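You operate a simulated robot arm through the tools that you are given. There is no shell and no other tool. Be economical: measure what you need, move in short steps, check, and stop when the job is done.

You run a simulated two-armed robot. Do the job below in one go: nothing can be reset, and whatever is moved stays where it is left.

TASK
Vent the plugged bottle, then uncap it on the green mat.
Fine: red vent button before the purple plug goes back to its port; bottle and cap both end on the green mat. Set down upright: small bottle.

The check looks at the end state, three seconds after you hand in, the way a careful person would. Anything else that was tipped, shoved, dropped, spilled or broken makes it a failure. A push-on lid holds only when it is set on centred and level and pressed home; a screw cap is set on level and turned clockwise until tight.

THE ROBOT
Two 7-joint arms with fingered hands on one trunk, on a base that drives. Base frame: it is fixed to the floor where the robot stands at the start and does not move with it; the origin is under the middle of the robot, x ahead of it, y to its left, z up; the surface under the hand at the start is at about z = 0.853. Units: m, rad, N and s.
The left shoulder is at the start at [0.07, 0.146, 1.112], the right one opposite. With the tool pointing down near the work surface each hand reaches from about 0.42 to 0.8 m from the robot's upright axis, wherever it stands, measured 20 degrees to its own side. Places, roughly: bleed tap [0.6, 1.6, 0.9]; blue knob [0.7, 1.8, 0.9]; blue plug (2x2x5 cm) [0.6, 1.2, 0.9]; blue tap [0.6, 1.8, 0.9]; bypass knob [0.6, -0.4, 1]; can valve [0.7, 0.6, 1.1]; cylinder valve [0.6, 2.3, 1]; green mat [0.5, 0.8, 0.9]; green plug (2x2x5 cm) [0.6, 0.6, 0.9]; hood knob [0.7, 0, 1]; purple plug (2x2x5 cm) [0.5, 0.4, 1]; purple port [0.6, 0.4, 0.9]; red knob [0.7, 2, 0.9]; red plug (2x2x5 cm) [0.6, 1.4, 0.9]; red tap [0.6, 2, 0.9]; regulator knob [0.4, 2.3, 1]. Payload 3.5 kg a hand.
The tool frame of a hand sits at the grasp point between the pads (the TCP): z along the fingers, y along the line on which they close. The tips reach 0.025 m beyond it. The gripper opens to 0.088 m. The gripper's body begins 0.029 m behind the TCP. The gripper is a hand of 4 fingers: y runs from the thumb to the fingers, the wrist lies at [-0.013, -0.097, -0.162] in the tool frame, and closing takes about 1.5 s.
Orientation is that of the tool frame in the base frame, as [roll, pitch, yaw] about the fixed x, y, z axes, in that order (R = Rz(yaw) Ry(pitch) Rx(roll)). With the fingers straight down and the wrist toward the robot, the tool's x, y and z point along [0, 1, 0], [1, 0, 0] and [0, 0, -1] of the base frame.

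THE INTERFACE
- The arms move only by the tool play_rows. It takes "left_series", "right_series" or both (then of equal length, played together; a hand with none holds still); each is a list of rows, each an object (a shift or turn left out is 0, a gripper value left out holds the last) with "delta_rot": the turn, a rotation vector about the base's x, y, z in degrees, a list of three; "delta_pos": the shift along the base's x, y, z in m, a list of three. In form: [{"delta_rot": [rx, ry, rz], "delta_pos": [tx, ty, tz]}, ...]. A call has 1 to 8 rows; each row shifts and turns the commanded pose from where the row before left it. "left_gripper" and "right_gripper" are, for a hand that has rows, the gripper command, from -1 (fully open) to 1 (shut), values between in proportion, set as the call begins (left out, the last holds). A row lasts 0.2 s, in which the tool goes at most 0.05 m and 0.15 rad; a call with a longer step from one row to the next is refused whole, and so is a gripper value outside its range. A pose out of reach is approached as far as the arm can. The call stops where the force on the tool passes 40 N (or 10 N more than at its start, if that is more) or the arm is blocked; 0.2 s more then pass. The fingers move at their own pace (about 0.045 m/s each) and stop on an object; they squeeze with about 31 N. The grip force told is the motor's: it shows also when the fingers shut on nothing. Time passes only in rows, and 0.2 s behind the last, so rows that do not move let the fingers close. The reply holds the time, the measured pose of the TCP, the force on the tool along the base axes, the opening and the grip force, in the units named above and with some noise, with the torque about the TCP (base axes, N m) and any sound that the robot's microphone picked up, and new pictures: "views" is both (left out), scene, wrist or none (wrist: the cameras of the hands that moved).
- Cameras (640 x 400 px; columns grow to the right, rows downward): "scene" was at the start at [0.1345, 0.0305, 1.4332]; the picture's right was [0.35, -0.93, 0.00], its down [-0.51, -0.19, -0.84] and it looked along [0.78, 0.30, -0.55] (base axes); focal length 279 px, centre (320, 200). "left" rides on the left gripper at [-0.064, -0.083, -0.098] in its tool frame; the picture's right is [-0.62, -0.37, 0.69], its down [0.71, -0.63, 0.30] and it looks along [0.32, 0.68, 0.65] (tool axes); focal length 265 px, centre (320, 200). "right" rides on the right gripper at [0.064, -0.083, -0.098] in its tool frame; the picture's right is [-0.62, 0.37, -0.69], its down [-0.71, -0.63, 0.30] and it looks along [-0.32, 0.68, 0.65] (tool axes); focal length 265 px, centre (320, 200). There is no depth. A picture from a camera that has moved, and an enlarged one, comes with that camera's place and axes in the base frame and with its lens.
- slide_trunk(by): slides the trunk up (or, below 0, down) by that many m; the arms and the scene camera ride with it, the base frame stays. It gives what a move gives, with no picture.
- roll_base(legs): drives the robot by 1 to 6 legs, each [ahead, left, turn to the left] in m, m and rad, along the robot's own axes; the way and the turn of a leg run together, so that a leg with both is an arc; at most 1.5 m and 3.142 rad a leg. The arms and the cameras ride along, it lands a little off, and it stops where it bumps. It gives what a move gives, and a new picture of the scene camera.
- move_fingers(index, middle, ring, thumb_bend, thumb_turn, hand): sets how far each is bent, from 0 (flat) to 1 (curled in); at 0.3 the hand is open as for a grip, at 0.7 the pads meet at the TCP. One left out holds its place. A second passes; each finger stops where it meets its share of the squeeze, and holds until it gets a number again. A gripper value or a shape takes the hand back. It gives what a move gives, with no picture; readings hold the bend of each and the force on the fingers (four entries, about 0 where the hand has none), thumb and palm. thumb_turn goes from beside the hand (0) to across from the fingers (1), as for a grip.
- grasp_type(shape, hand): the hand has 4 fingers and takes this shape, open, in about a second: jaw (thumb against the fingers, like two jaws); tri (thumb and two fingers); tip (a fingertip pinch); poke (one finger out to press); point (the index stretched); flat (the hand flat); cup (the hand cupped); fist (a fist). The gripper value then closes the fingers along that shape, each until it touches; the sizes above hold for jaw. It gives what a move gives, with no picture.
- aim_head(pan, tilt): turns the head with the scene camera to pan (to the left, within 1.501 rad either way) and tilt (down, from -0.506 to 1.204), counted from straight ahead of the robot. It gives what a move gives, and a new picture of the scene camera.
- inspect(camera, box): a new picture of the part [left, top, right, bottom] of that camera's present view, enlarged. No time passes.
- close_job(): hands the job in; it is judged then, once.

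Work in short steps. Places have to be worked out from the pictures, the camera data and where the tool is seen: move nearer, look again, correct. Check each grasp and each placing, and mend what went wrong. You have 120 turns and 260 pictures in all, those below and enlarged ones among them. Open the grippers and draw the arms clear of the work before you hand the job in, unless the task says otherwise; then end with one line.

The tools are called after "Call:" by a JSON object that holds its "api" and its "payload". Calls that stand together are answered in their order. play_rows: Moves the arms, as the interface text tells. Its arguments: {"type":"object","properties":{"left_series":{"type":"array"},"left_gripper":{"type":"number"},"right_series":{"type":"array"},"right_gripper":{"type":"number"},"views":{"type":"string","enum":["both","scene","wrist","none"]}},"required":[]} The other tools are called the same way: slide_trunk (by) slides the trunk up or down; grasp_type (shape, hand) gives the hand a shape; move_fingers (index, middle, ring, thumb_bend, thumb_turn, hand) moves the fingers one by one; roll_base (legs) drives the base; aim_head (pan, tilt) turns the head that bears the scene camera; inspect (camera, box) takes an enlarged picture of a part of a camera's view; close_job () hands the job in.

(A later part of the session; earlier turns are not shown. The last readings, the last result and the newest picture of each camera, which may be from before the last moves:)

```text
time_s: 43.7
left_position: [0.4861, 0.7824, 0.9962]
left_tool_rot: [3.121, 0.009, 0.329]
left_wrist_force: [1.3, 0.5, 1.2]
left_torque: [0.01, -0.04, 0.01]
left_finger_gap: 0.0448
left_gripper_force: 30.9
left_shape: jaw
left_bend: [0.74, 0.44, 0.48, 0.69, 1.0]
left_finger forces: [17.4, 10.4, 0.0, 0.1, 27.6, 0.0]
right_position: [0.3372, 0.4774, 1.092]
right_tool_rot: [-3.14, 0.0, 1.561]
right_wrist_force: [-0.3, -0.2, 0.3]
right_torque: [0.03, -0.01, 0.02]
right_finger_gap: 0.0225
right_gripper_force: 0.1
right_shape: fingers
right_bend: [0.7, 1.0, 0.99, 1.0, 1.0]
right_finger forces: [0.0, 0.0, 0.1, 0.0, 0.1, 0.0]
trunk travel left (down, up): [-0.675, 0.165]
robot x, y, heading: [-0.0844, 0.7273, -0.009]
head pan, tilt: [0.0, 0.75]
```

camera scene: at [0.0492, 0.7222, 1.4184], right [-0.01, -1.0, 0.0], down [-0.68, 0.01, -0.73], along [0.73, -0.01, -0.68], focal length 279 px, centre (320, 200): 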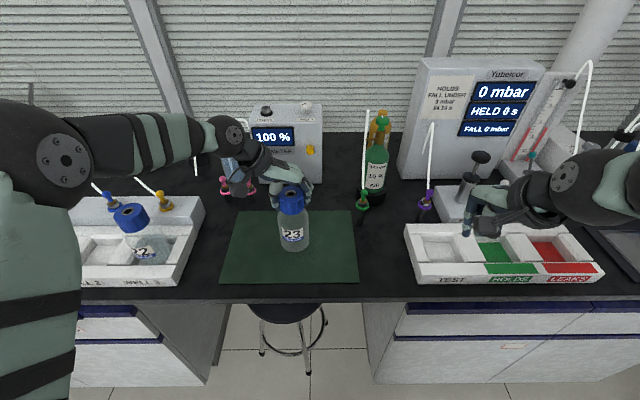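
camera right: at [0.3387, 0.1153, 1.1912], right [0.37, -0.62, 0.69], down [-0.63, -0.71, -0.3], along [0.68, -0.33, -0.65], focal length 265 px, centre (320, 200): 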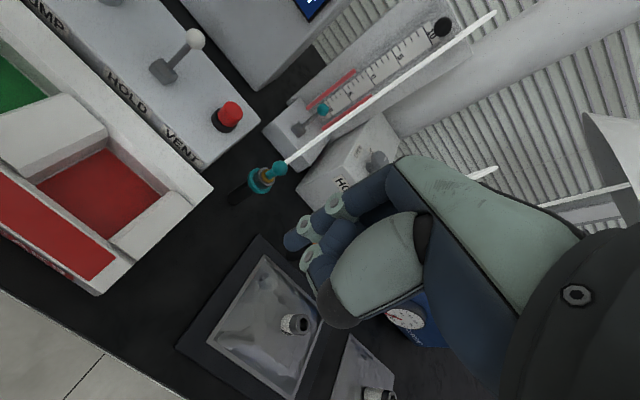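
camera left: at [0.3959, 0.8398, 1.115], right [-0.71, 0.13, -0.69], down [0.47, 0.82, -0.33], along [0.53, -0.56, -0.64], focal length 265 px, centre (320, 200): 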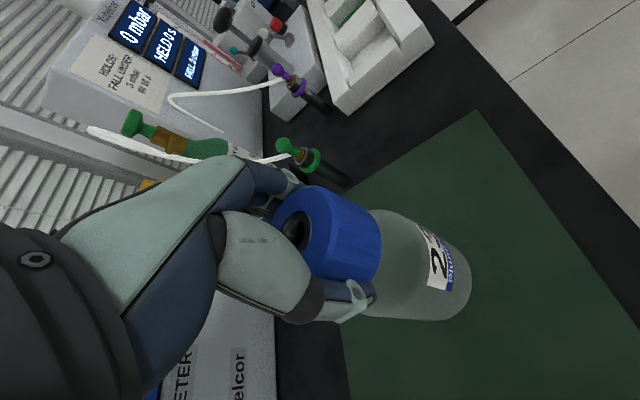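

Bottle rests on the mat. Release the cap and raise the left hand, prepare the right hand in jaw shape to hold the body.

Call:
{"api": "play_rows", "payload": {"left_series": [{"delta_pos": [0, 0, 0.001]}, {}, {}, {}, {}, {}], "left_gripper": -1, "views": "none"}}

Call:
{"api": "play_rows", "payload": {"left_series": [{"delta_pos": [0, 0, 0.03]}, {"delta_pos": [0, 0, 0.04]}, {"delta_pos": [0, 0, 0.04]}, {"delta_pos": [0, 0.02, 0.04]}, {}], "views": "none"}}

Call:
{"api": "grasp_type", "payload": {"hand": "right", "shape": "jaw"}}

Call:
{"api": "inspect", "payload": {"camera": "scene", "box": [210, 120, 450, 290]}}

Call:
{"api": "inspect", "payload": {"camera": "left", "box": [0, 0, 640, 400]}}

```text
time_s: 45.1
left_position: [0.4866, 0.783, 0.9972]
left_tool_rot: [3.122, 0.013, 0.33]
left_wrist_force: [0.6, -0.2, 0.1]
left_torque: [0.01, 0.04, -0.02]
left_finger_gap: 0.0878
left_gripper_force: 0.1
left_shape: jaw
left_bend: [0.3, 0.3, 0.3, 0.3, 0.98]
left_finger forces: [0.1, 0.1, 0.0, 0.0, 0.0, 0.0]
right_position: [0.3363, 0.4779, 1.0907]
right_tool_rot: [-3.14, 0.001, 1.562]
right_wrist_force: [-0.3, -0.5, 0.2]
right_torque: [0.01, 0.0, -0.01]
right_finger_gap: 0.0226
right_gripper_force: 0.0
right_shape: fingers
right_bend: [0.7, 1.0, 0.99, 1.0, 1.0]
right_finger forces: [0.0, 0.0, 0.0, 0.1, 0.0, 0.0]
trunk travel left (down, up): [-0.675, 0.165]
robot x, y, heading: [-0.085, 0.7238, -0.006]
head pan, tilt: [0.0, 0.75]
```

```text
time_s: 46.3
left_position: [0.4859, 0.8002, 1.1475]
left_tool_rot: [3.122, 0.011, 0.33]
left_wrist_force: [-1.3, -0.5, -0.2]
left_torque: [-0.02, 0.03, -0.01]
left_finger_gap: 0.0878
left_gripper_force: 0.0
left_shape: jaw
left_bend: [0.3, 0.3, 0.3, 0.3, 0.98]
left_finger forces: [0.1, 0.0, 0.0, 0.0, 0.0, 0.0]
right_position: [0.337, 0.4775, 1.0905]
right_tool_rot: [-3.14, -0.001, 1.56]
right_wrist_force: [0.2, 0.2, 0.2]
right_torque: [-0.03, 0.01, 0.01]
right_finger_gap: 0.0225
right_gripper_force: 0.0
right_shape: fingers
right_bend: [0.7, 1.0, 0.99, 1.0, 1.0]
right_finger forces: [0.0, 0.1, 0.1, 0.0, 0.1, 0.0]
trunk travel left (down, up): [-0.675, 0.165]
robot x, y, heading: [-0.0838, 0.7262, -0.01]
head pan, tilt: [0.0, 0.75]
```

```text
time_s: 47.2
left_position: [0.4855, 0.8009, 1.1486]
left_tool_rot: [3.122, 0.011, 0.33]
left_wrist_force: [-0.3, 0.7, 0.3]
left_torque: [0.03, 0.02, 0.01]
left_finger_gap: 0.0875
left_gripper_force: 0.1
left_shape: jaw
left_bend: [0.3, 0.3, 0.3, 0.3, 0.98]
left_finger forces: [0.1, 0.0, 0.0, 0.0, 0.0, 0.0]
right_position: [0.3369, 0.4783, 1.0921]
right_tool_rot: [-3.141, -0.001, 1.562]
right_wrist_force: [0.5, 0.4, 0.3]
right_torque: [-0.02, 0.01, -0.01]
right_finger_gap: 0.0878
right_gripper_force: 0.1
right_shape: jaw
right_bend: [0.3, 0.3, 0.3, 0.3, 0.98]
right_finger forces: [0.0, 0.1, 0.0, 0.0, 0.0, 0.0]
trunk travel left (down, up): [-0.675, 0.165]
robot x, y, heading: [-0.0827, 0.7257, -0.004]
head pan, tilt: [0.0, 0.75]
```

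```text
2.35 times, centred on (330, 205) of scene
camera zoom: at [0.0493, 0.7218, 1.4184], right [-0.01, -1.0, 0.0], down [-0.68, 0.01, -0.73], along [0.73, -0.01, -0.68], focal length 656 px, centre (296, 188)
```

zoom: 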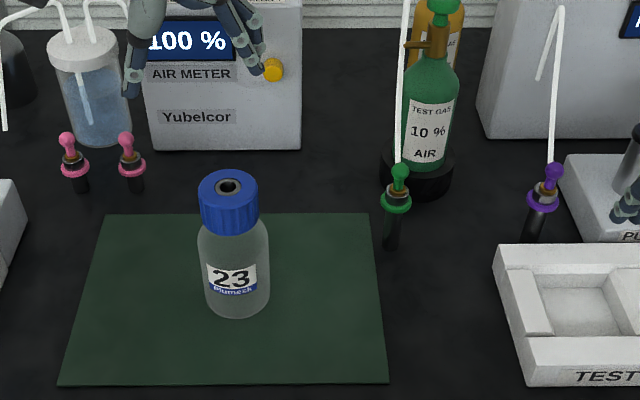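

```text
1.00 times, centred on (320, 200) of left (not enlarged: the box is as wide or as high as the picture)
camera zoom: at [0.3985, 0.8584, 1.246], right [-0.71, 0.13, -0.69], down [0.47, 0.82, -0.33], along [0.53, -0.56, -0.64], focal length 265 px, centre (320, 200)
```

zoom: 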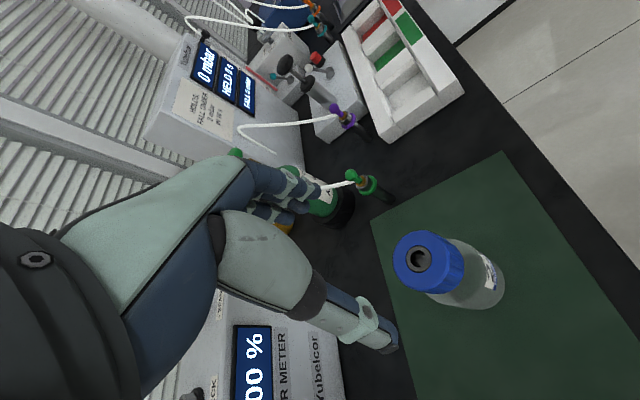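

Right hand is open. Rotate it to a near-horizontal posture (75° about x, then −30° about z) while easing forward, high above the bench.

Call:
{"api": "play_rows", "payload": {"right_series": [{"delta_rot": [8, 0, 0], "delta_pos": [0.01, 0, 0]}, {"delta_rot": [8, 0, 0], "delta_pos": [0.01, 0, 0]}, {"delta_rot": [8, 0, 0], "delta_pos": [0.01, 0, 0]}, {"delta_rot": [8, 0, 0], "delta_pos": [0.01, 0, 0]}, {"delta_rot": [8, 0, 0], "delta_pos": [0.01, 0, 0]}, {"delta_rot": [8, 0, 0], "delta_pos": [0.01, 0, 0]}, {"delta_rot": [8, 0, 0]}, {"delta_rot": [8, 0, 0]}], "views": "none"}}

Call:
{"api": "play_rows", "payload": {"right_series": [{"delta_rot": [8, 0, 0]}, {"delta_rot": [3, 0, 0], "delta_pos": [0, 0.02, 0]}, {"delta_rot": [0, 0, -8], "delta_pos": [0, 0.02, 0]}, {"delta_rot": [0, 0, -8], "delta_pos": [0, 0.02, 0]}, {"delta_rot": [0, 0, -8], "delta_pos": [0, 0.02, 0]}, {"delta_rot": [0, 0, -6], "delta_pos": [0, 0.02, 0]}, {}], "views": "both"}}

```text
time_s: 49.0
left_position: [0.4866, 0.7997, 1.1485]
left_tool_rot: [3.122, 0.012, 0.329]
left_wrist_force: [0.0, 0.0, -0.8]
left_torque: [0.0, 0.0, -0.01]
left_finger_gap: 0.0877
left_gripper_force: 0.0
left_shape: jaw
left_bend: [0.3, 0.3, 0.3, 0.3, 0.98]
left_finger forces: [0.0, 0.1, 0.0, 0.0, 0.0, 0.0]
right_position: [0.397, 0.4755, 1.0912]
right_tool_rot: [-3.122, -1.121, 1.549]
right_wrist_force: [-0.6, 0.4, -0.5]
right_torque: [-0.01, -0.05, 0.0]
right_finger_gap: 0.0878
right_gripper_force: 0.0
right_shape: jaw
right_bend: [0.3, 0.3, 0.3, 0.3, 0.98]
right_finger forces: [0.0, 0.0, 0.1, 0.1, 0.0, 0.0]
trunk travel left (down, up): [-0.675, 0.165]
robot x, y, heading: [-0.0837, 0.723, -0.009]
head pan, tilt: [0.0, 0.75]
```

```text
time_s: 50.6
left_position: [0.4853, 0.7982, 1.1486]
left_tool_rot: [3.121, 0.012, 0.329]
left_wrist_force: [-0.1, 1.0, -0.1]
left_torque: [0.0, -0.01, -0.02]
left_finger_gap: 0.0878
left_gripper_force: 0.0
left_shape: jaw
left_bend: [0.3, 0.3, 0.3, 0.3, 0.98]
left_finger forces: [0.0, 0.0, 0.0, 0.1, 0.0, 0.0]
right_position: [0.3966, 0.5777, 1.0911]
right_tool_rot: [-3.104, -1.308, 1.008]
right_wrist_force: [0.1, -0.9, -1.3]
right_torque: [-0.01, 0.0, 0.01]
right_finger_gap: 0.0878
right_gripper_force: 0.1
right_shape: jaw
right_bend: [0.3, 0.3, 0.3, 0.3, 0.98]
right_finger forces: [0.1, 0.0, 0.0, 0.0, 0.0, 0.1]
trunk travel left (down, up): [-0.675, 0.165]
robot x, y, heading: [-0.0822, 0.7265, -0.006]
head pan, tilt: [0.0, 0.75]
camera scene: at [0.0492, 0.7203, 1.4184], right [-0.01, -1.0, 0.0], down [-0.68, 0.01, -0.73], along [0.73, -0.01, -0.68], focal length 279 px, centre (320, 200)
camera right: at [0.2861, 0.549, 1.18], right [-0.1, -0.9, -0.42], down [-0.5, 0.42, -0.76], along [0.86, 0.13, -0.49], focal length 265 px, centre (320, 200)
```

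scene: 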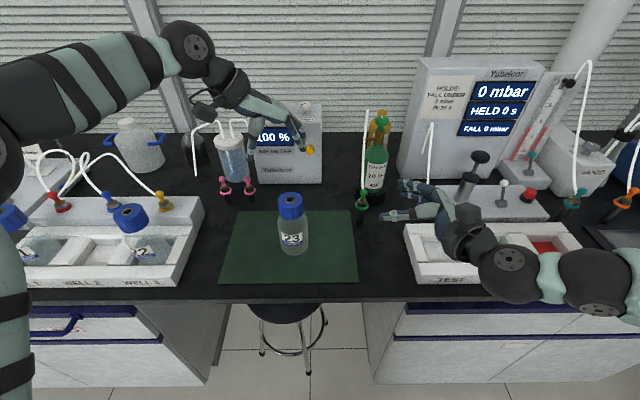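
right: 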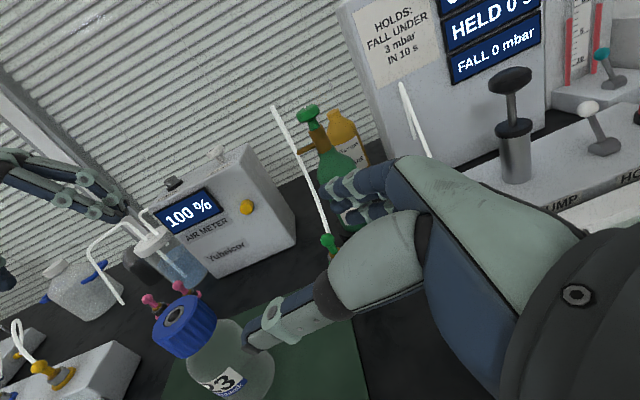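

Posture is right: approach direction ≈[0.48, 0.84, −0.26]. Back the base up 0.1 m for elbow room, then bring the right hand to the pre-grasp point short of the bottle body.

Call:
{"api": "roll_base", "payload": {"legs": [[-0.1, 0, 0]]}}

Call:
{"api": "play_rows", "payload": {"right_series": [{"delta_pos": [0.03, 0.02, 0]}, {"delta_pos": [0.03, 0.02, 0]}, {"delta_pos": [0.03, 0.02, -0.02]}, {"delta_pos": [0.02, 0.01, -0.035]}, {"delta_pos": [0, 0, -0.04]}, {"delta_pos": [0, 0, -0.04]}, {}], "views": "both"}}

```text
time_s: 51.8
left_position: [0.3865, 0.7993, 1.1471]
left_tool_rot: [3.121, 0.013, 0.33]
left_wrist_force: [-0.5, -0.5, 0.6]
left_torque: [-0.01, 0.0, 0.01]
left_finger_gap: 0.0876
left_gripper_force: 0.0
left_shape: jaw
left_bend: [0.3, 0.3, 0.3, 0.3, 0.98]
left_finger forces: [0.0, 0.1, 0.0, 0.1, 0.0, 0.0]
right_position: [0.3001, 0.578, 1.0912]
right_tool_rot: [-3.099, -1.31, 1.004]
right_wrist_force: [0.1, 0.3, -0.6]
right_torque: [0.01, 0.0, 0.01]
right_finger_gap: 0.0881
right_gripper_force: 0.1
right_shape: jaw
right_bend: [0.3, 0.3, 0.3, 0.3, 0.98]
right_finger forces: [0.0, 0.0, 0.0, 0.1, 0.0, 0.0]
trunk travel left (down, up): [-0.675, 0.165]
robot x, y, heading: [-0.1879, 0.7255, -0.007]
head pan, tilt: [0.0, 0.75]
camera scene: at [-0.0491, 0.7223, 1.4182], right [-0.01, -1.0, 0.0], down [-0.68, 0.01, -0.73], along [0.73, -0.01, -0.68], focal length 279 px, centre (320, 200)
```

scene: 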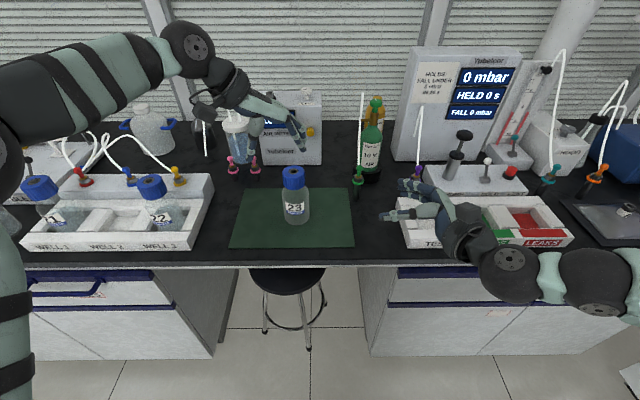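

```text
time_s: 53.4
left_position: [0.3863, 0.7995, 1.1482]
left_tool_rot: [3.122, 0.011, 0.33]
left_wrist_force: [-0.2, -0.1, 0.3]
left_torque: [0.02, 0.02, 0.01]
left_finger_gap: 0.0878
left_gripper_force: 0.0
left_shape: jaw
left_bend: [0.3, 0.3, 0.3, 0.3, 0.98]
left_finger forces: [0.0, 0.0, 0.0, 0.1, 0.0, 0.0]
right_position: [0.406, 0.6467, 0.9565]
right_tool_rot: [-3.112, -1.308, 1.016]
right_wrist_force: [0.2, 0.8, -0.6]
right_torque: [0.0, -0.03, 0.03]
right_finger_gap: 0.0878
right_gripper_force: 0.1
right_shape: jaw
right_bend: [0.3, 0.3, 0.3, 0.3, 0.98]
right_finger forces: [0.0, 0.0, 0.0, 0.0, 0.0, 0.1]
trunk travel left (down, up): [-0.675, 0.165]
robot x, y, heading: [-0.182, 0.7249, -0.01]
head pan, tilt: [0.0, 0.75]
camera scene: at [-0.0504, 0.7226, 1.4184], right [-0.01, -1.0, 0.0], down [-0.68, 0.01, -0.73], along [0.73, -0.01, -0.68], focal length 279 px, centre (320, 200)
camera right: at [0.2949, 0.6202, 1.0455], right [-0.1, -0.9, -0.42], down [-0.5, 0.41, -0.76], along [0.86, 0.13, -0.49], focal length 265 px, centre (320, 200)
```

scene: 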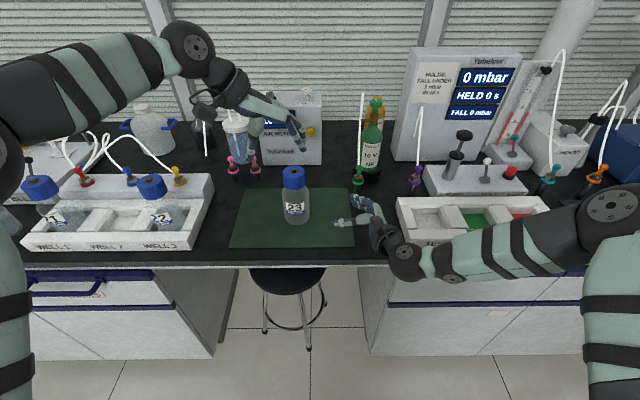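
right: 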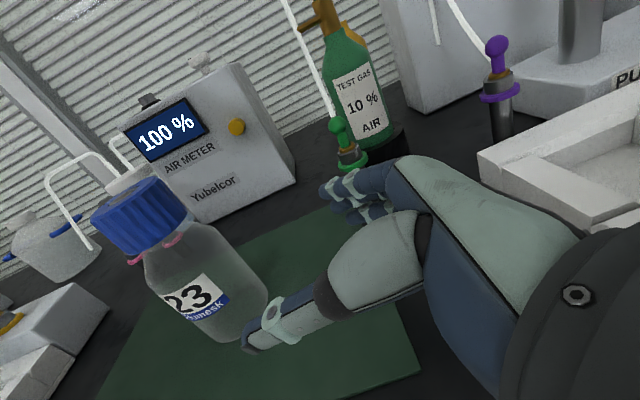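

Bottle is 15 cm ahead along the approach and ~4 mm off sideways. Lower to z≈0.912 with that correction, then approach partway.

Call:
{"api": "play_rows", "payload": {"right_series": [{"delta_pos": [0.003, -0.002, -0.03]}, {"delta_pos": [0, 0, -0.014]}, {"delta_pos": [0.02, 0.0346, 0]}, {"delta_pos": [0.01, 0.0173, 0]}, {}], "views": "both"}}

Call:
{"api": "inspect", "payload": {"camera": "scene", "box": [230, 150, 430, 270]}}

```text
time_s: 54.6
left_position: [0.3861, 0.8002, 1.1483]
left_tool_rot: [3.124, 0.012, 0.329]
left_wrist_force: [0.5, -0.5, -0.7]
left_torque: [0.01, -0.02, 0.0]
left_finger_gap: 0.0875
left_gripper_force: 0.1
left_shape: jaw
left_bend: [0.3, 0.3, 0.3, 0.3, 0.98]
left_finger forces: [0.0, 0.0, 0.0, 0.0, 0.0, 0.0]
right_position: [0.4386, 0.6965, 0.9108]
right_tool_rot: [-3.097, -1.309, 1.0]
right_wrist_force: [-0.7, 0.1, 0.6]
right_torque: [0.01, 0.0, 0.01]
right_finger_gap: 0.088
right_gripper_force: 0.0
right_shape: jaw
right_bend: [0.3, 0.3, 0.3, 0.3, 0.98]
right_finger forces: [0.0, 0.0, 0.1, 0.0, 0.0, 0.0]
trunk travel left (down, up): [-0.675, 0.165]
robot x, y, heading: [-0.1856, 0.7263, -0.009]
head pan, tilt: [0.0, 0.75]
camera scene: at [-0.0505, 0.7219, 1.4184], right [-0.01, -1.0, 0.0], down [-0.68, 0.01, -0.73], along [0.73, -0.01, -0.68], focal length 279 px, centre (320, 200)
camera right: at [0.3279, 0.669, 1.0006], right [-0.1, -0.9, -0.42], down [-0.5, 0.42, -0.76], along [0.86, 0.13, -0.49], focal length 265 px, centre (320, 200)
```

scene: 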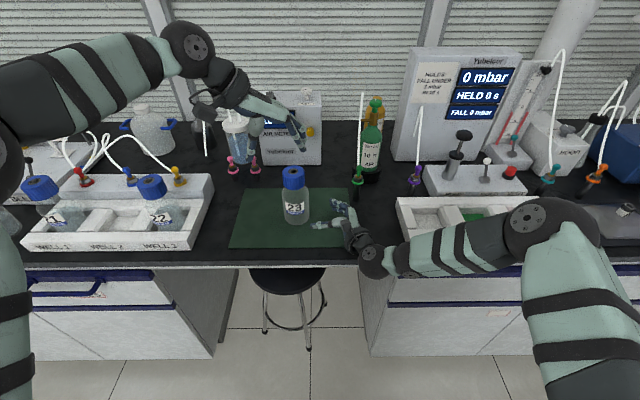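
right: 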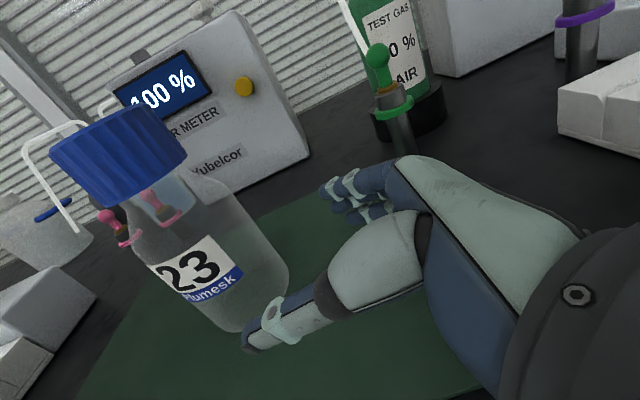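

```text
3.20 times, centred on (330, 210) of scene
camera zoom: at [-0.0505, 0.7219, 1.4184], right [-0.01, -1.0, 0.0], down [-0.68, 0.01, -0.73], along [0.73, -0.01, -0.68], focal length 892 px, centre (288, 168)
```

zoom: 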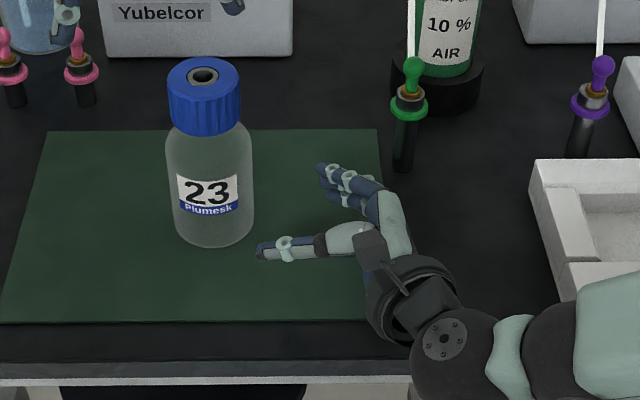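

Fingers straddle the bottle line well. Advance 6 cm along the approach, then check.

Call:
{"api": "play_rows", "payload": {"right_series": [{"delta_pos": [0.01, 0.0173, 0]}, {"delta_pos": [0.01, 0.0173, 0]}, {"delta_pos": [0.01, 0.0173, 0]}, {}], "views": "wrist"}}

Call:
{"api": "inspect", "payload": {"camera": "scene", "box": [230, 150, 430, 270]}}

```text
time_s: 55.6
left_position: [0.388, 0.7991, 1.1473]
left_tool_rot: [3.124, 0.012, 0.329]
left_wrist_force: [-0.6, 0.0, -0.1]
left_torque: [-0.01, 0.01, -0.02]
left_finger_gap: 0.0877
left_gripper_force: 0.2
left_shape: jaw
left_bend: [0.3, 0.3, 0.3, 0.3, 0.98]
left_finger forces: [0.1, 0.1, 0.2, 0.0, 0.0, 0.0]
right_position: [0.4701, 0.749, 0.9113]
right_tool_rot: [-3.097, -1.309, 0.999]
right_wrist_force: [-0.1, -0.2, -0.5]
right_torque: [-0.01, -0.01, 0.01]
right_finger_gap: 0.0879
right_gripper_force: 0.1
right_shape: jaw
right_bend: [0.3, 0.3, 0.3, 0.3, 0.98]
right_finger forces: [0.1, 0.0, 0.1, 0.0, 0.0, 0.0]
trunk travel left (down, up): [-0.675, 0.165]
robot x, y, heading: [-0.1808, 0.7261, -0.015]
head pan, tilt: [0.0, 0.75]
camera right: at [0.359, 0.7216, 0.9999], right [-0.1, -0.9, -0.42], down [-0.5, 0.42, -0.76], along [0.86, 0.13, -0.49], focal length 265 px, centre (320, 200)
```

right: 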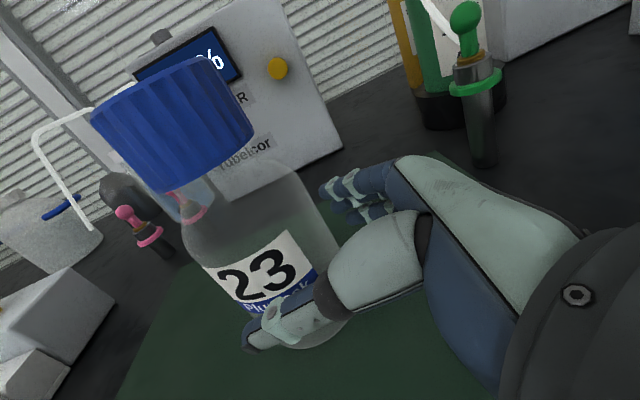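

```text
3.20 times, centred on (330, 210) of scene
camera zoom: at [-0.0501, 0.722, 1.4184], right [-0.01, -1.0, 0.0], down [-0.68, 0.01, -0.73], along [0.73, -0.01, -0.68], focal length 892 px, centre (288, 168)
```

zoom: 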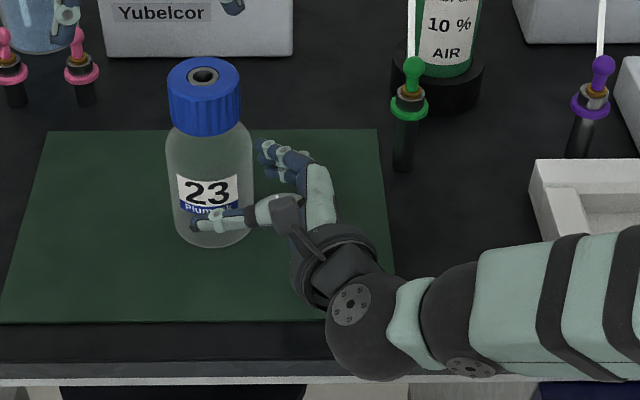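

Bottle is between thumb and fingers, undisturbed. Advance 1.8 cm more and close gently.

Call:
{"api": "play_rows", "payload": {"right_series": [{"delta_pos": [0.005, 0.008, 0]}, {"delta_pos": [0.004, 0.007, 0]}, {}], "views": "none"}}

Call:
{"api": "play_rows", "payload": {"right_series": [{}, {}, {}, {}, {}], "right_gripper": 1, "views": "wrist"}}

Call:
{"api": "inspect", "payload": {"camera": "scene", "box": [230, 130, 430, 270]}}

```text
time_s: 56.4
left_position: [0.3855, 0.799, 1.1482]
left_tool_rot: [3.123, 0.011, 0.33]
left_wrist_force: [-0.4, 0.5, 0.2]
left_torque: [0.0, 0.0, 0.02]
left_finger_gap: 0.0877
left_gripper_force: 0.1
left_shape: jaw
left_bend: [0.3, 0.3, 0.3, 0.3, 0.98]
left_finger forces: [0.1, 0.1, 0.1, 0.0, 0.0, 0.0]
right_position: [0.4803, 0.7646, 0.9114]
right_tool_rot: [-3.104, -1.31, 1.007]
right_wrist_force: [0.1, 0.5, 0.6]
right_torque: [-0.01, -0.01, -0.03]
right_finger_gap: 0.0878
right_gripper_force: 0.2
right_shape: jaw
right_bend: [0.3, 0.3, 0.3, 0.3, 0.98]
right_finger forces: [0.1, 0.0, 0.0, 0.0, 0.0, 0.0]
trunk travel left (down, up): [-0.675, 0.165]
robot x, y, heading: [-0.1866, 0.7221, -0.013]
head pan, tilt: [0.0, 0.75]
```

```text
time_s: 57.6
left_position: [0.3868, 0.8008, 1.1469]
left_tool_rot: [3.121, 0.014, 0.328]
left_wrist_force: [0.0, -0.7, 0.5]
left_torque: [0.01, 0.02, 0.01]
left_finger_gap: 0.088
left_gripper_force: 0.0
left_shape: jaw
left_bend: [0.3, 0.3, 0.3, 0.3, 0.98]
left_finger forces: [0.1, 0.0, 0.1, 0.0, 0.0, 0.0]
right_position: [0.4804, 0.7642, 0.9116]
right_tool_rot: [-3.092, -1.308, 0.996]
right_wrist_force: [0.1, -0.4, -0.9]
right_torque: [0.0, -0.04, 0.06]
right_finger_gap: 0.0632
right_gripper_force: 31.0
right_shape: jaw
right_bend: [0.28, 0.38, 0.35, 0.53, 0.99]
right_finger forces: [16.1, 8.7, 3.8, 0.0, 29.1, 0.0]
trunk travel left (down, up): [-0.675, 0.165]
robot x, y, heading: [-0.1865, 0.7272, -0.011]
head pan, tilt: [0.0, 0.75]
camera right: at [0.3687, 0.7372, 1.0007], right [-0.1, -0.9, -0.42], down [-0.5, 0.42, -0.76], along [0.86, 0.13, -0.49], focal length 265 px, centre (320, 200)
```

right: 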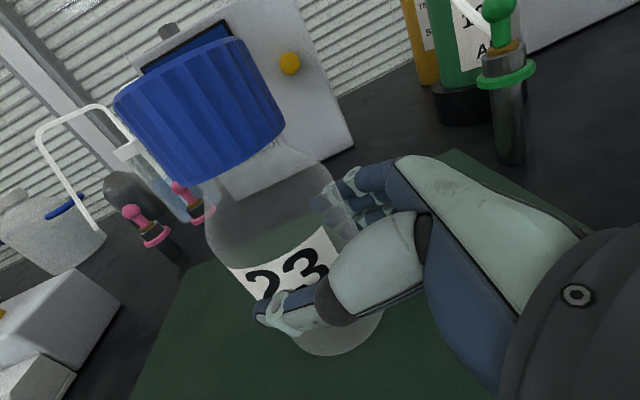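

```text
2.86 times, centred on (330, 200) of scene
camera zoom: at [-0.0501, 0.7226, 1.4184], right [-0.01, -1.0, 0.0], down [-0.68, 0.01, -0.73], along [0.73, -0.01, -0.68], focal length 797 px, centre (291, 200)
```

zoom: 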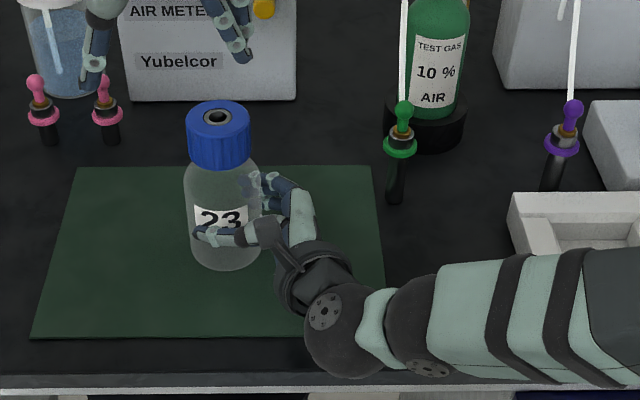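

Bottle body is held firmly and still upright. Bring the left hand above the cap (≈[0.489, 0.777]).

Call:
{"api": "play_rows", "payload": {"left_series": [{"delta_pos": [0.04, -0.008, 0]}, {"delta_pos": [0.04, -0.008, 0]}, {"delta_pos": [0.022, -0.007, -0.02]}, {"delta_pos": [0, 0, -0.035]}, {}], "views": "both"}}

Call:
{"api": "inspect", "payload": {"camera": "scene", "box": [230, 130, 370, 270]}}

```text
time_s: 58.8
left_position: [0.4665, 0.7812, 1.0955]
left_tool_rot: [3.122, 0.014, 0.328]
left_wrist_force: [-0.1, -0.9, 0.2]
left_torque: [0.01, -0.02, -0.03]
left_finger_gap: 0.0875
left_gripper_force: 0.1
left_shape: jaw
left_bend: [0.3, 0.3, 0.3, 0.3, 0.98]
left_finger forces: [0.0, 0.1, 0.1, 0.1, 0.0, 0.0]
left hand out of reach, approached as far as the arm can: row 3
right_position: [0.4799, 0.7626, 0.9112]
right_tool_rot: [-3.108, -1.307, 1.012]
right_wrist_force: [0.5, 0.5, -0.6]
right_torque: [-0.02, -0.09, -0.04]
right_finger_gap: 0.0627
right_gripper_force: 30.9
right_shape: jaw
right_bend: [0.28, 0.38, 0.35, 0.53, 0.98]
right_finger forces: [16.4, 9.5, 4.4, 0.0, 30.1, 0.0]
trunk travel left (down, up): [-0.675, 0.165]
robot x, y, heading: [-0.1841, 0.7241, -0.006]
head pan, tilt: [0.0, 0.75]
camera scene: at [-0.0501, 0.7215, 1.4183], right [-0.01, -1.0, 0.0], down [-0.68, 0.01, -0.73], along [0.73, -0.01, -0.68], focal length 279 px, centre (320, 200)
camera left: at [0.3795, 0.8402, 1.1931], right [-0.71, 0.13, -0.69], down [0.47, 0.82, -0.33], along [0.52, -0.56, -0.64], focal length 265 px, centre (320, 200)
```

scene: 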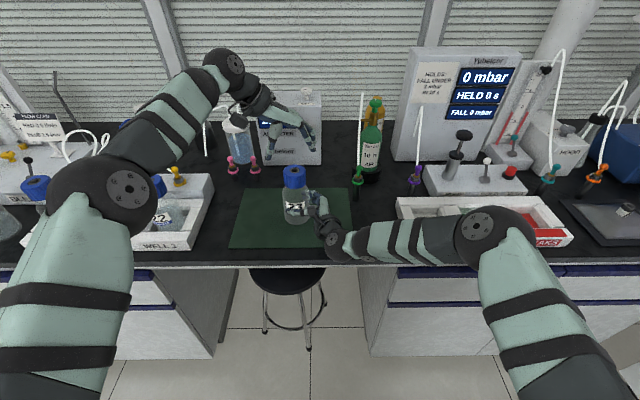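
left: 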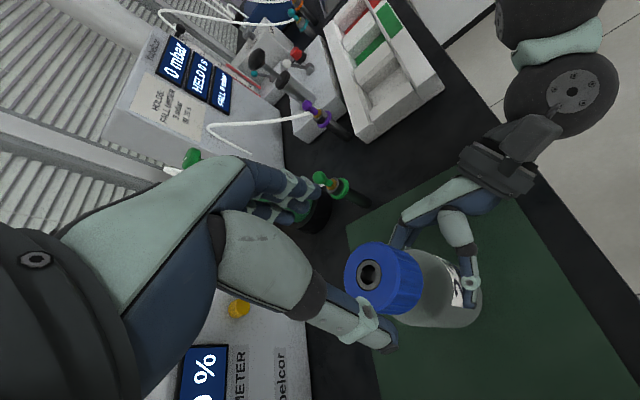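

```text
2.86 times, centred on (300, 200) of scene
camera zoom: at [-0.0501, 0.7215, 1.4183], right [-0.01, -1.0, 0.0], down [-0.68, 0.01, -0.73], along [0.73, -0.01, -0.68], focal length 797 px, centre (377, 200)
```

zoom: 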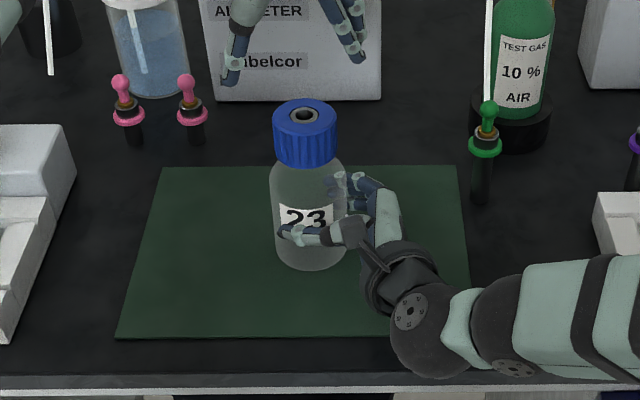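

Need +2.2 cm in x and −0.5 cm in y. Try that at this height.

Call:
{"api": "play_rows", "payload": {"left_series": [{"delta_pos": [0.011, -0.003, -0.01]}, {"delta_pos": [0.0115, -0.003, -0.01]}, {}], "views": "wrist"}}

```text
time_s: 59.6
left_position: [0.4813, 0.7748, 1.0756]
left_tool_rot: [3.12, 0.012, 0.332]
left_wrist_force: [0.7, -0.5, -0.3]
left_torque: [-0.01, -0.02, -0.03]
left_finger_gap: 0.0877
left_gripper_force: 0.1
left_shape: jaw
left_bend: [0.3, 0.3, 0.3, 0.3, 0.98]
left_finger forces: [0.1, 0.1, 0.0, 0.0, 0.0, 0.0]
left hand out of reach, approached as far as the arm can: row 2
right_position: [0.4799, 0.7649, 0.9125]
right_tool_rot: [-3.103, -1.308, 1.007]
right_wrist_force: [-0.1, 0.0, 0.0]
right_torque: [-0.01, -0.06, -0.04]
right_finger_gap: 0.0631
right_gripper_force: 31.1
right_shape: jaw
right_bend: [0.28, 0.38, 0.35, 0.53, 0.98]
right_finger forces: [16.4, 9.3, 4.3, 0.0, 30.1, 0.0]
trunk travel left (down, up): [-0.675, 0.165]
robot x, y, heading: [-0.1849, 0.7263, -0.013]
head pan, tilt: [0.0, 0.75]
camera left: at [0.394, 0.8336, 1.1737], right [-0.71, 0.13, -0.69], down [0.47, 0.82, -0.33], along [0.52, -0.56, -0.64], focal length 265 px, centre (320, 200)
```

left: 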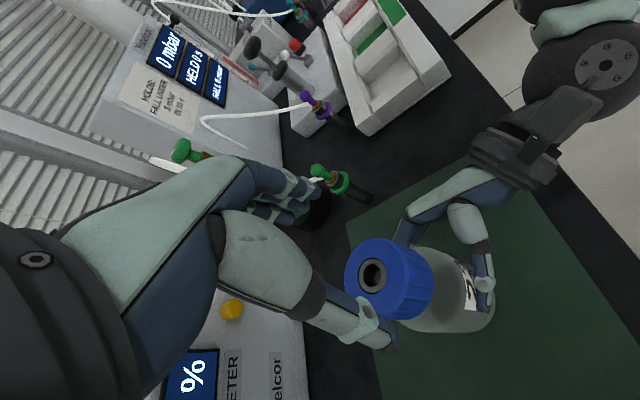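

Reach is limited at this yaw; rotate the hand +24° about z (also where an unscrew stroke can start) and move in.

Call:
{"api": "play_rows", "payload": {"left_series": [{"delta_rot": [0, 0, 8]}, {"delta_rot": [0, 0, 8], "delta_pos": [0.003, 0, 0]}, {"delta_rot": [0, 0, 8], "delta_pos": [0.005, 0, 0]}, {"delta_pos": [0, 0, -0.015]}, {}], "views": "both"}}

Call:
{"api": "inspect", "payload": {"camera": "scene", "box": [230, 130, 370, 270]}}

```text
time_s: 60.8
left_position: [0.4904, 0.774, 1.0606]
left_tool_rot: [3.122, 0.012, 0.749]
left_wrist_force: [-0.6, -0.4, -0.5]
left_torque: [-0.02, 0.0, 0.0]
left_finger_gap: 0.0877
left_gripper_force: 0.1
left_shape: jaw
left_bend: [0.3, 0.3, 0.3, 0.3, 0.98]
left_finger forces: [0.0, 0.0, 0.0, 0.0, 0.1, 0.1]
right_position: [0.4794, 0.7642, 0.9127]
right_tool_rot: [-3.106, -1.31, 1.01]
right_wrist_force: [-0.4, 0.2, -0.4]
right_torque: [-0.04, -0.05, 0.05]
right_finger_gap: 0.0627
right_gripper_force: 31.0
right_shape: jaw
right_bend: [0.28, 0.38, 0.35, 0.53, 0.98]
right_finger forces: [16.4, 9.4, 4.2, 0.1, 30.3, 0.1]
trunk travel left (down, up): [-0.675, 0.165]
robot x, y, heading: [-0.1831, 0.7234, -0.005]
head pan, tilt: [0.0, 0.75]
camera scene: at [-0.0502, 0.7222, 1.4184], right [-0.01, -1.0, 0.0], down [-0.68, 0.01, -0.73], along [0.73, -0.01, -0.68], focal length 279 px, centre (320, 200)
camera left: at [0.3858, 0.7927, 1.1585], right [-0.7, -0.17, -0.69], down [0.1, 0.94, -0.33], along [0.71, -0.29, -0.64], focal length 265 px, centre (320, 200)
```

scene: 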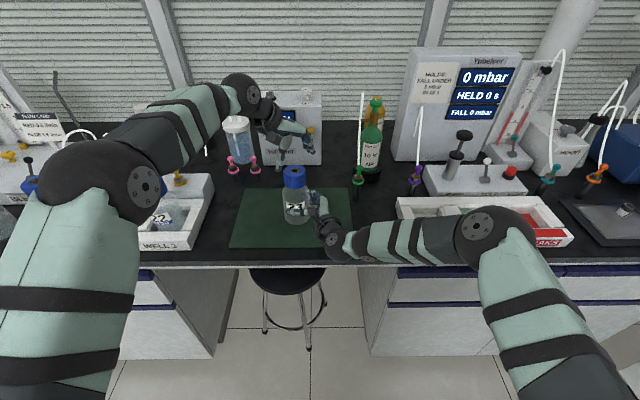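
left: 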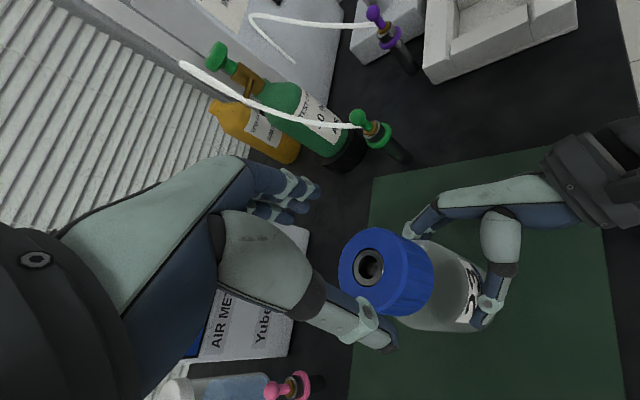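

```text
2.86 times, centred on (300, 200) of scene
camera zoom: at [-0.0502, 0.7222, 1.4184], right [-0.01, -1.0, 0.0], down [-0.68, 0.01, -0.73], along [0.73, -0.01, -0.68], focal length 797 px, centre (377, 200)
```

zoom: 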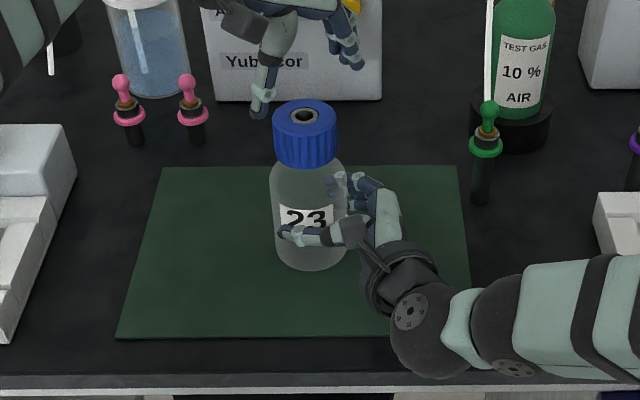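

Cap centre ≈[0.490, 0.7775]. Nudge, descend to z≈1.006 and grip the cap.

Call:
{"api": "play_rows", "payload": {"left_series": [{"delta_pos": [0, 0.0035, -0.025]}, {"delta_pos": [0, 0, -0.02]}, {"delta_pos": [0, 0, -0.009]}, {}], "views": "none"}}

Call:
{"api": "play_rows", "payload": {"left_series": [{}, {}, {}, {}, {}, {}], "left_gripper": 1, "views": "wrist"}}

Call:
{"api": "inspect", "payload": {"camera": "scene", "box": [230, 130, 370, 270]}}

```text
time_s: 61.8
left_position: [0.49, 0.7765, 1.0055]
left_tool_rot: [3.123, 0.013, 0.748]
left_wrist_force: [1.3, 0.8, 0.4]
left_torque: [-0.02, 0.02, 0.02]
left_finger_gap: 0.0877
left_gripper_force: 0.0
left_shape: jaw
left_bend: [0.3, 0.3, 0.3, 0.3, 0.98]
left_finger forces: [0.1, 0.1, 0.1, 0.1, 0.1, 0.1]
right_position: [0.4808, 0.7638, 0.9122]
right_tool_rot: [-3.103, -1.308, 1.006]
right_wrist_force: [-1.2, -0.8, 0.6]
right_torque: [-0.04, -0.06, -0.02]
right_finger_gap: 0.0628
right_gripper_force: 31.4
right_shape: jaw
right_bend: [0.28, 0.38, 0.35, 0.53, 0.98]
right_finger forces: [16.4, 9.3, 4.2, 0.1, 30.3, 0.1]
trunk travel left (down, up): [-0.675, 0.165]
robot x, y, heading: [-0.1799, 0.724, -0.012]
head pan, tilt: [0.0, 0.75]
```

```text
time_s: 63.2
left_position: [0.4905, 0.7775, 1.0049]
left_tool_rot: [3.123, 0.011, 0.748]
left_wrist_force: [0.0, 0.2, -0.3]
left_torque: [0.0, 0.03, -0.01]
left_finger_gap: 0.0451
left_gripper_force: 30.8
left_shape: jaw
left_bend: [0.74, 0.48, 0.51, 0.64, 0.99]
left_finger forces: [15.2, 9.1, 3.9, 0.0, 26.7, 0.0]
right_position: [0.4811, 0.7642, 0.9128]
right_tool_rot: [-3.1, -1.309, 1.003]
right_wrist_force: [0.4, 0.8, 0.5]
right_torque: [-0.04, -0.08, -0.03]
right_finger_gap: 0.0625
right_gripper_force: 30.9
right_shape: jaw
right_bend: [0.28, 0.38, 0.35, 0.53, 0.98]
right_finger forces: [16.4, 9.5, 4.5, 0.0, 30.2, 0.0]
trunk travel left (down, up): [-0.675, 0.165]
robot x, y, heading: [-0.1831, 0.7257, -0.008]
head pan, tilt: [0.0, 0.75]
camera left: at [0.3858, 0.7945, 1.1028], right [-0.7, -0.17, -0.69], down [0.1, 0.94, -0.33], along [0.71, -0.3, -0.64], focal length 265 px, centre (320, 200)
```

left: 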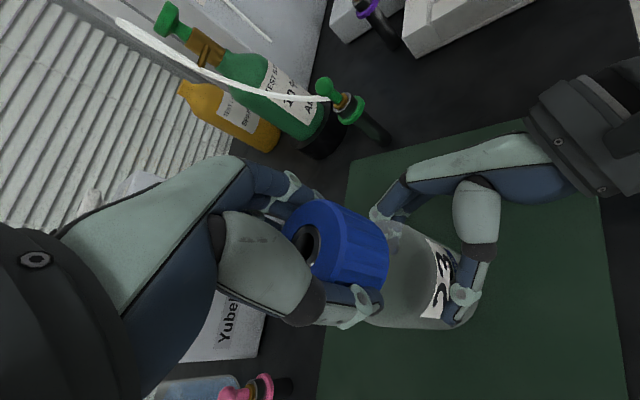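

```text
2.86 times, centred on (300, 200) of scene
camera zoom: at [-0.0499, 0.7225, 1.4184], right [-0.01, -1.0, 0.0], down [-0.68, 0.01, -0.73], along [0.73, -0.01, -0.68], focal length 797 px, centre (377, 200)
```

zoom: 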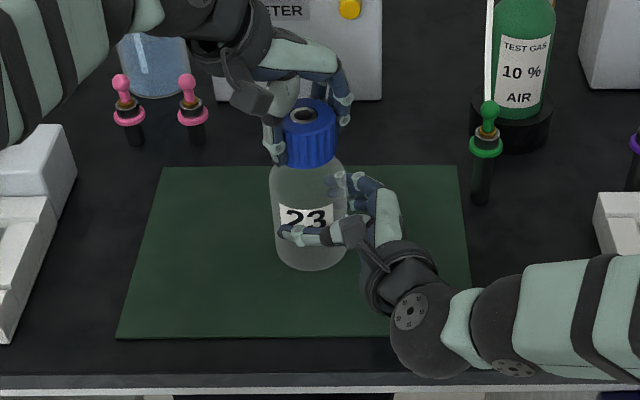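

Cap gripped by all fingers, body held by the right. Turn counter-clockwise 40° first, watching torque and force.

Call:
{"api": "play_rows", "payload": {"left_series": [{"delta_rot": [0, 0, 8]}, {"delta_rot": [0, 0, 8]}, {"delta_rot": [0, 0, 8]}, {"delta_rot": [0, 0, 8]}, {"delta_rot": [0, 0, 8]}, {}], "views": "scene"}}

Call:
{"api": "inspect", "payload": {"camera": "scene", "box": [230, 130, 370, 270]}}

```text
time_s: 64.6
left_position: [0.4888, 0.777, 1.0058]
left_tool_rot: [3.119, 0.014, 1.448]
left_wrist_force: [5.4, -0.8, -3.2]
left_torque: [0.0, -0.36, 0.0]
left_finger_gap: 0.0453
left_gripper_force: 30.9
left_shape: jaw
left_bend: [0.74, 0.48, 0.51, 0.64, 0.99]
left_finger forces: [17.9, 11.2, 4.9, 0.1, 26.3, 0.0]
right_position: [0.4785, 0.7663, 0.9107]
right_tool_rot: [-3.104, -1.309, 1.007]
right_wrist_force: [-5.6, -0.6, 1.7]
right_torque: [-0.04, -0.17, 0.07]
right_finger_gap: 0.0626
right_gripper_force: 31.4
right_shape: jaw
right_bend: [0.28, 0.38, 0.35, 0.53, 0.99]
right_finger forces: [15.5, 8.3, 4.4, 0.0, 33.4, 0.0]
trunk travel left (down, up): [-0.675, 0.165]
robot x, y, heading: [-0.1833, 0.7274, -0.011]
head pan, tilt: [0.0, 0.75]
camera scene: at [-0.0497, 0.7228, 1.4183], right [-0.01, -1.0, 0.0], down [-0.68, 0.01, -0.73], along [0.73, -0.01, -0.68], focal length 279 px, centre (320, 200)
```

scene: 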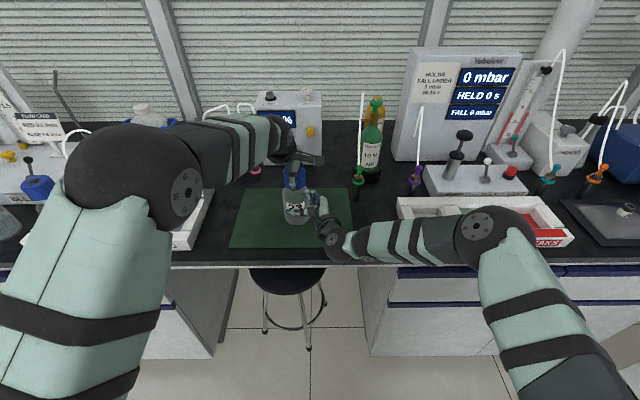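

```text
2.86 times, centred on (300, 200) of scene
camera zoom: at [-0.0497, 0.7228, 1.4183], right [-0.01, -1.0, 0.0], down [-0.68, 0.01, -0.73], along [0.73, -0.01, -0.68], focal length 797 px, centre (377, 200)
```

zoom: 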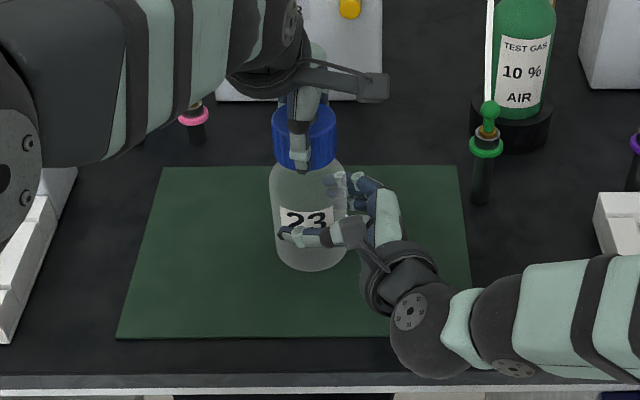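

Cap turned 40° while the body (label) stayed still. Continue.

Call:
{"api": "play_rows", "payload": {"left_series": [{"delta_rot": [0, 0, 8], "delta_pos": [0.001, 0, 0]}, {"delta_rot": [0, 0, 8]}, {"delta_rot": [0, 0, 8]}, {"delta_rot": [0, 0, 8]}, {"delta_rot": [0, 0, 8]}, {}], "views": "none"}}

Call:
{"api": "inspect", "payload": {"camera": "scene", "box": [230, 130, 370, 270]}}

```text
time_s: 66.0
left_position: [0.4902, 0.7769, 1.0047]
left_tool_rot: [3.122, 0.011, 2.145]
left_wrist_force: [4.5, 4.9, 1.2]
left_torque: [0.29, -0.33, -0.09]
left_finger_gap: 0.0452
left_gripper_force: 31.0
left_shape: jaw
left_bend: [0.74, 0.47, 0.5, 0.64, 1.0]
left_finger forces: [17.3, 11.6, 5.1, 0.0, 26.2, 0.1]
right_position: [0.4812, 0.7642, 0.9124]
right_tool_rot: [-3.105, -1.309, 1.006]
right_wrist_force: [-3.0, -4.8, 1.6]
right_torque: [-0.02, -0.08, 0.06]
right_finger_gap: 0.0627
right_gripper_force: 31.0
right_shape: jaw
right_bend: [0.28, 0.38, 0.35, 0.53, 0.98]
right_finger forces: [17.6, 8.9, 4.7, 0.0, 31.0, 0.0]
trunk travel left (down, up): [-0.675, 0.165]
robot x, y, heading: [-0.1823, 0.7228, -0.01]
head pan, tilt: [0.0, 0.75]
```

```text
2.86 times, centred on (300, 200) of scene
camera zoom: at [-0.0502, 0.7229, 1.4184], right [-0.01, -1.0, 0.0], down [-0.68, 0.01, -0.73], along [0.73, -0.01, -0.68], focal length 797 px, centre (377, 200)
```

zoom: 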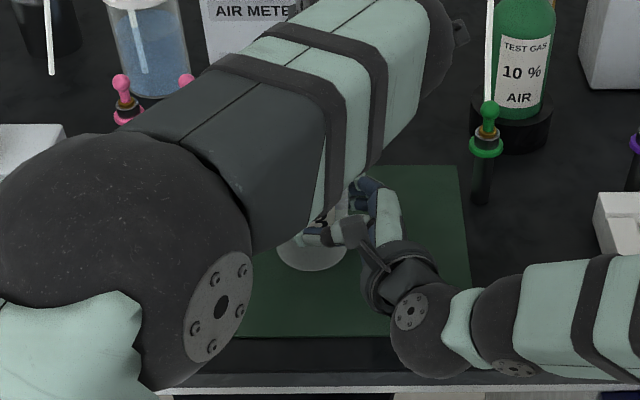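

Going well (80° total). Another 24°, then release and go back for a second stroke.

Call:
{"api": "play_rows", "payload": {"left_series": [{"delta_rot": [0, 0, 8]}, {"delta_rot": [0, 0, 8]}, {"delta_rot": [0, 0, 8]}, {}], "views": "none"}}

Call:
{"api": "play_rows", "payload": {"left_series": [{}, {}, {}, {}, {}], "left_gripper": -1, "views": "none"}}

```text
time_s: 66.6
left_position: [0.4659, 0.8018, 1.0048]
left_tool_rot: [3.104, 0.045, 2.379]
left_wrist_force: [8.2, -7.1, 15.6]
left_torque: [-0.53, -0.11, -0.06]
left_finger_gap: 0.0433
left_gripper_force: 30.4
left_shape: jaw
left_bend: [0.74, 0.51, 0.55, 0.67, 0.89]
left_finger forces: [20.2, 9.0, 0.0, 0.1, 30.4, 0.0]
left hand out of reach, approached as far as the arm can: row 1, 2
right_position: [0.4753, 0.7714, 0.9185]
right_tool_rot: [-3.09, -1.323, 1.009]
right_wrist_force: [-6.9, 4.2, 5.8]
right_torque: [-0.08, -0.43, 0.19]
right_finger_gap: 0.0615
right_gripper_force: 31.1
right_shape: jaw
right_bend: [0.73, 0.39, 0.34, 0.5, 1.0]
right_finger forces: [14.9, 8.2, 4.4, 0.1, 33.9, 0.0]
trunk travel left (down, up): [-0.675, 0.165]
robot x, y, heading: [-0.1852, 0.7225, -0.013]
head pan, tilt: [0.0, 0.75]
stopped in row 2 (left hand): the force on the tool passed its limit at 48 N (the readings are from after the stop); the commanded pose is now the measured one
```

```text
time_s: 67.8
left_position: [0.4653, 0.8044, 0.9989]
left_tool_rot: [3.114, 0.032, 2.382]
left_wrist_force: [-0.7, -0.1, 0.1]
left_torque: [0.01, -0.02, -0.01]
left_finger_gap: 0.0876
left_gripper_force: 0.0
left_shape: jaw
left_bend: [0.3, 0.3, 0.3, 0.3, 0.98]
left_finger forces: [0.0, 0.1, 0.1, 0.0, 0.0, 0.0]
right_position: [0.4776, 0.7715, 0.9136]
right_tool_rot: [-3.087, -1.317, 1.003]
right_wrist_force: [-0.8, -0.2, -2.5]
right_torque: [-0.05, 0.01, 0.04]
right_finger_gap: 0.0618
right_gripper_force: 31.1
right_shape: jaw
right_bend: [0.28, 0.38, 0.35, 0.53, 0.99]
right_finger forces: [17.5, 8.1, 4.3, 0.0, 29.8, 0.1]
trunk travel left (down, up): [-0.675, 0.165]
robot x, y, heading: [-0.185, 0.724, -0.007]
head pan, tilt: [0.0, 0.75]
```

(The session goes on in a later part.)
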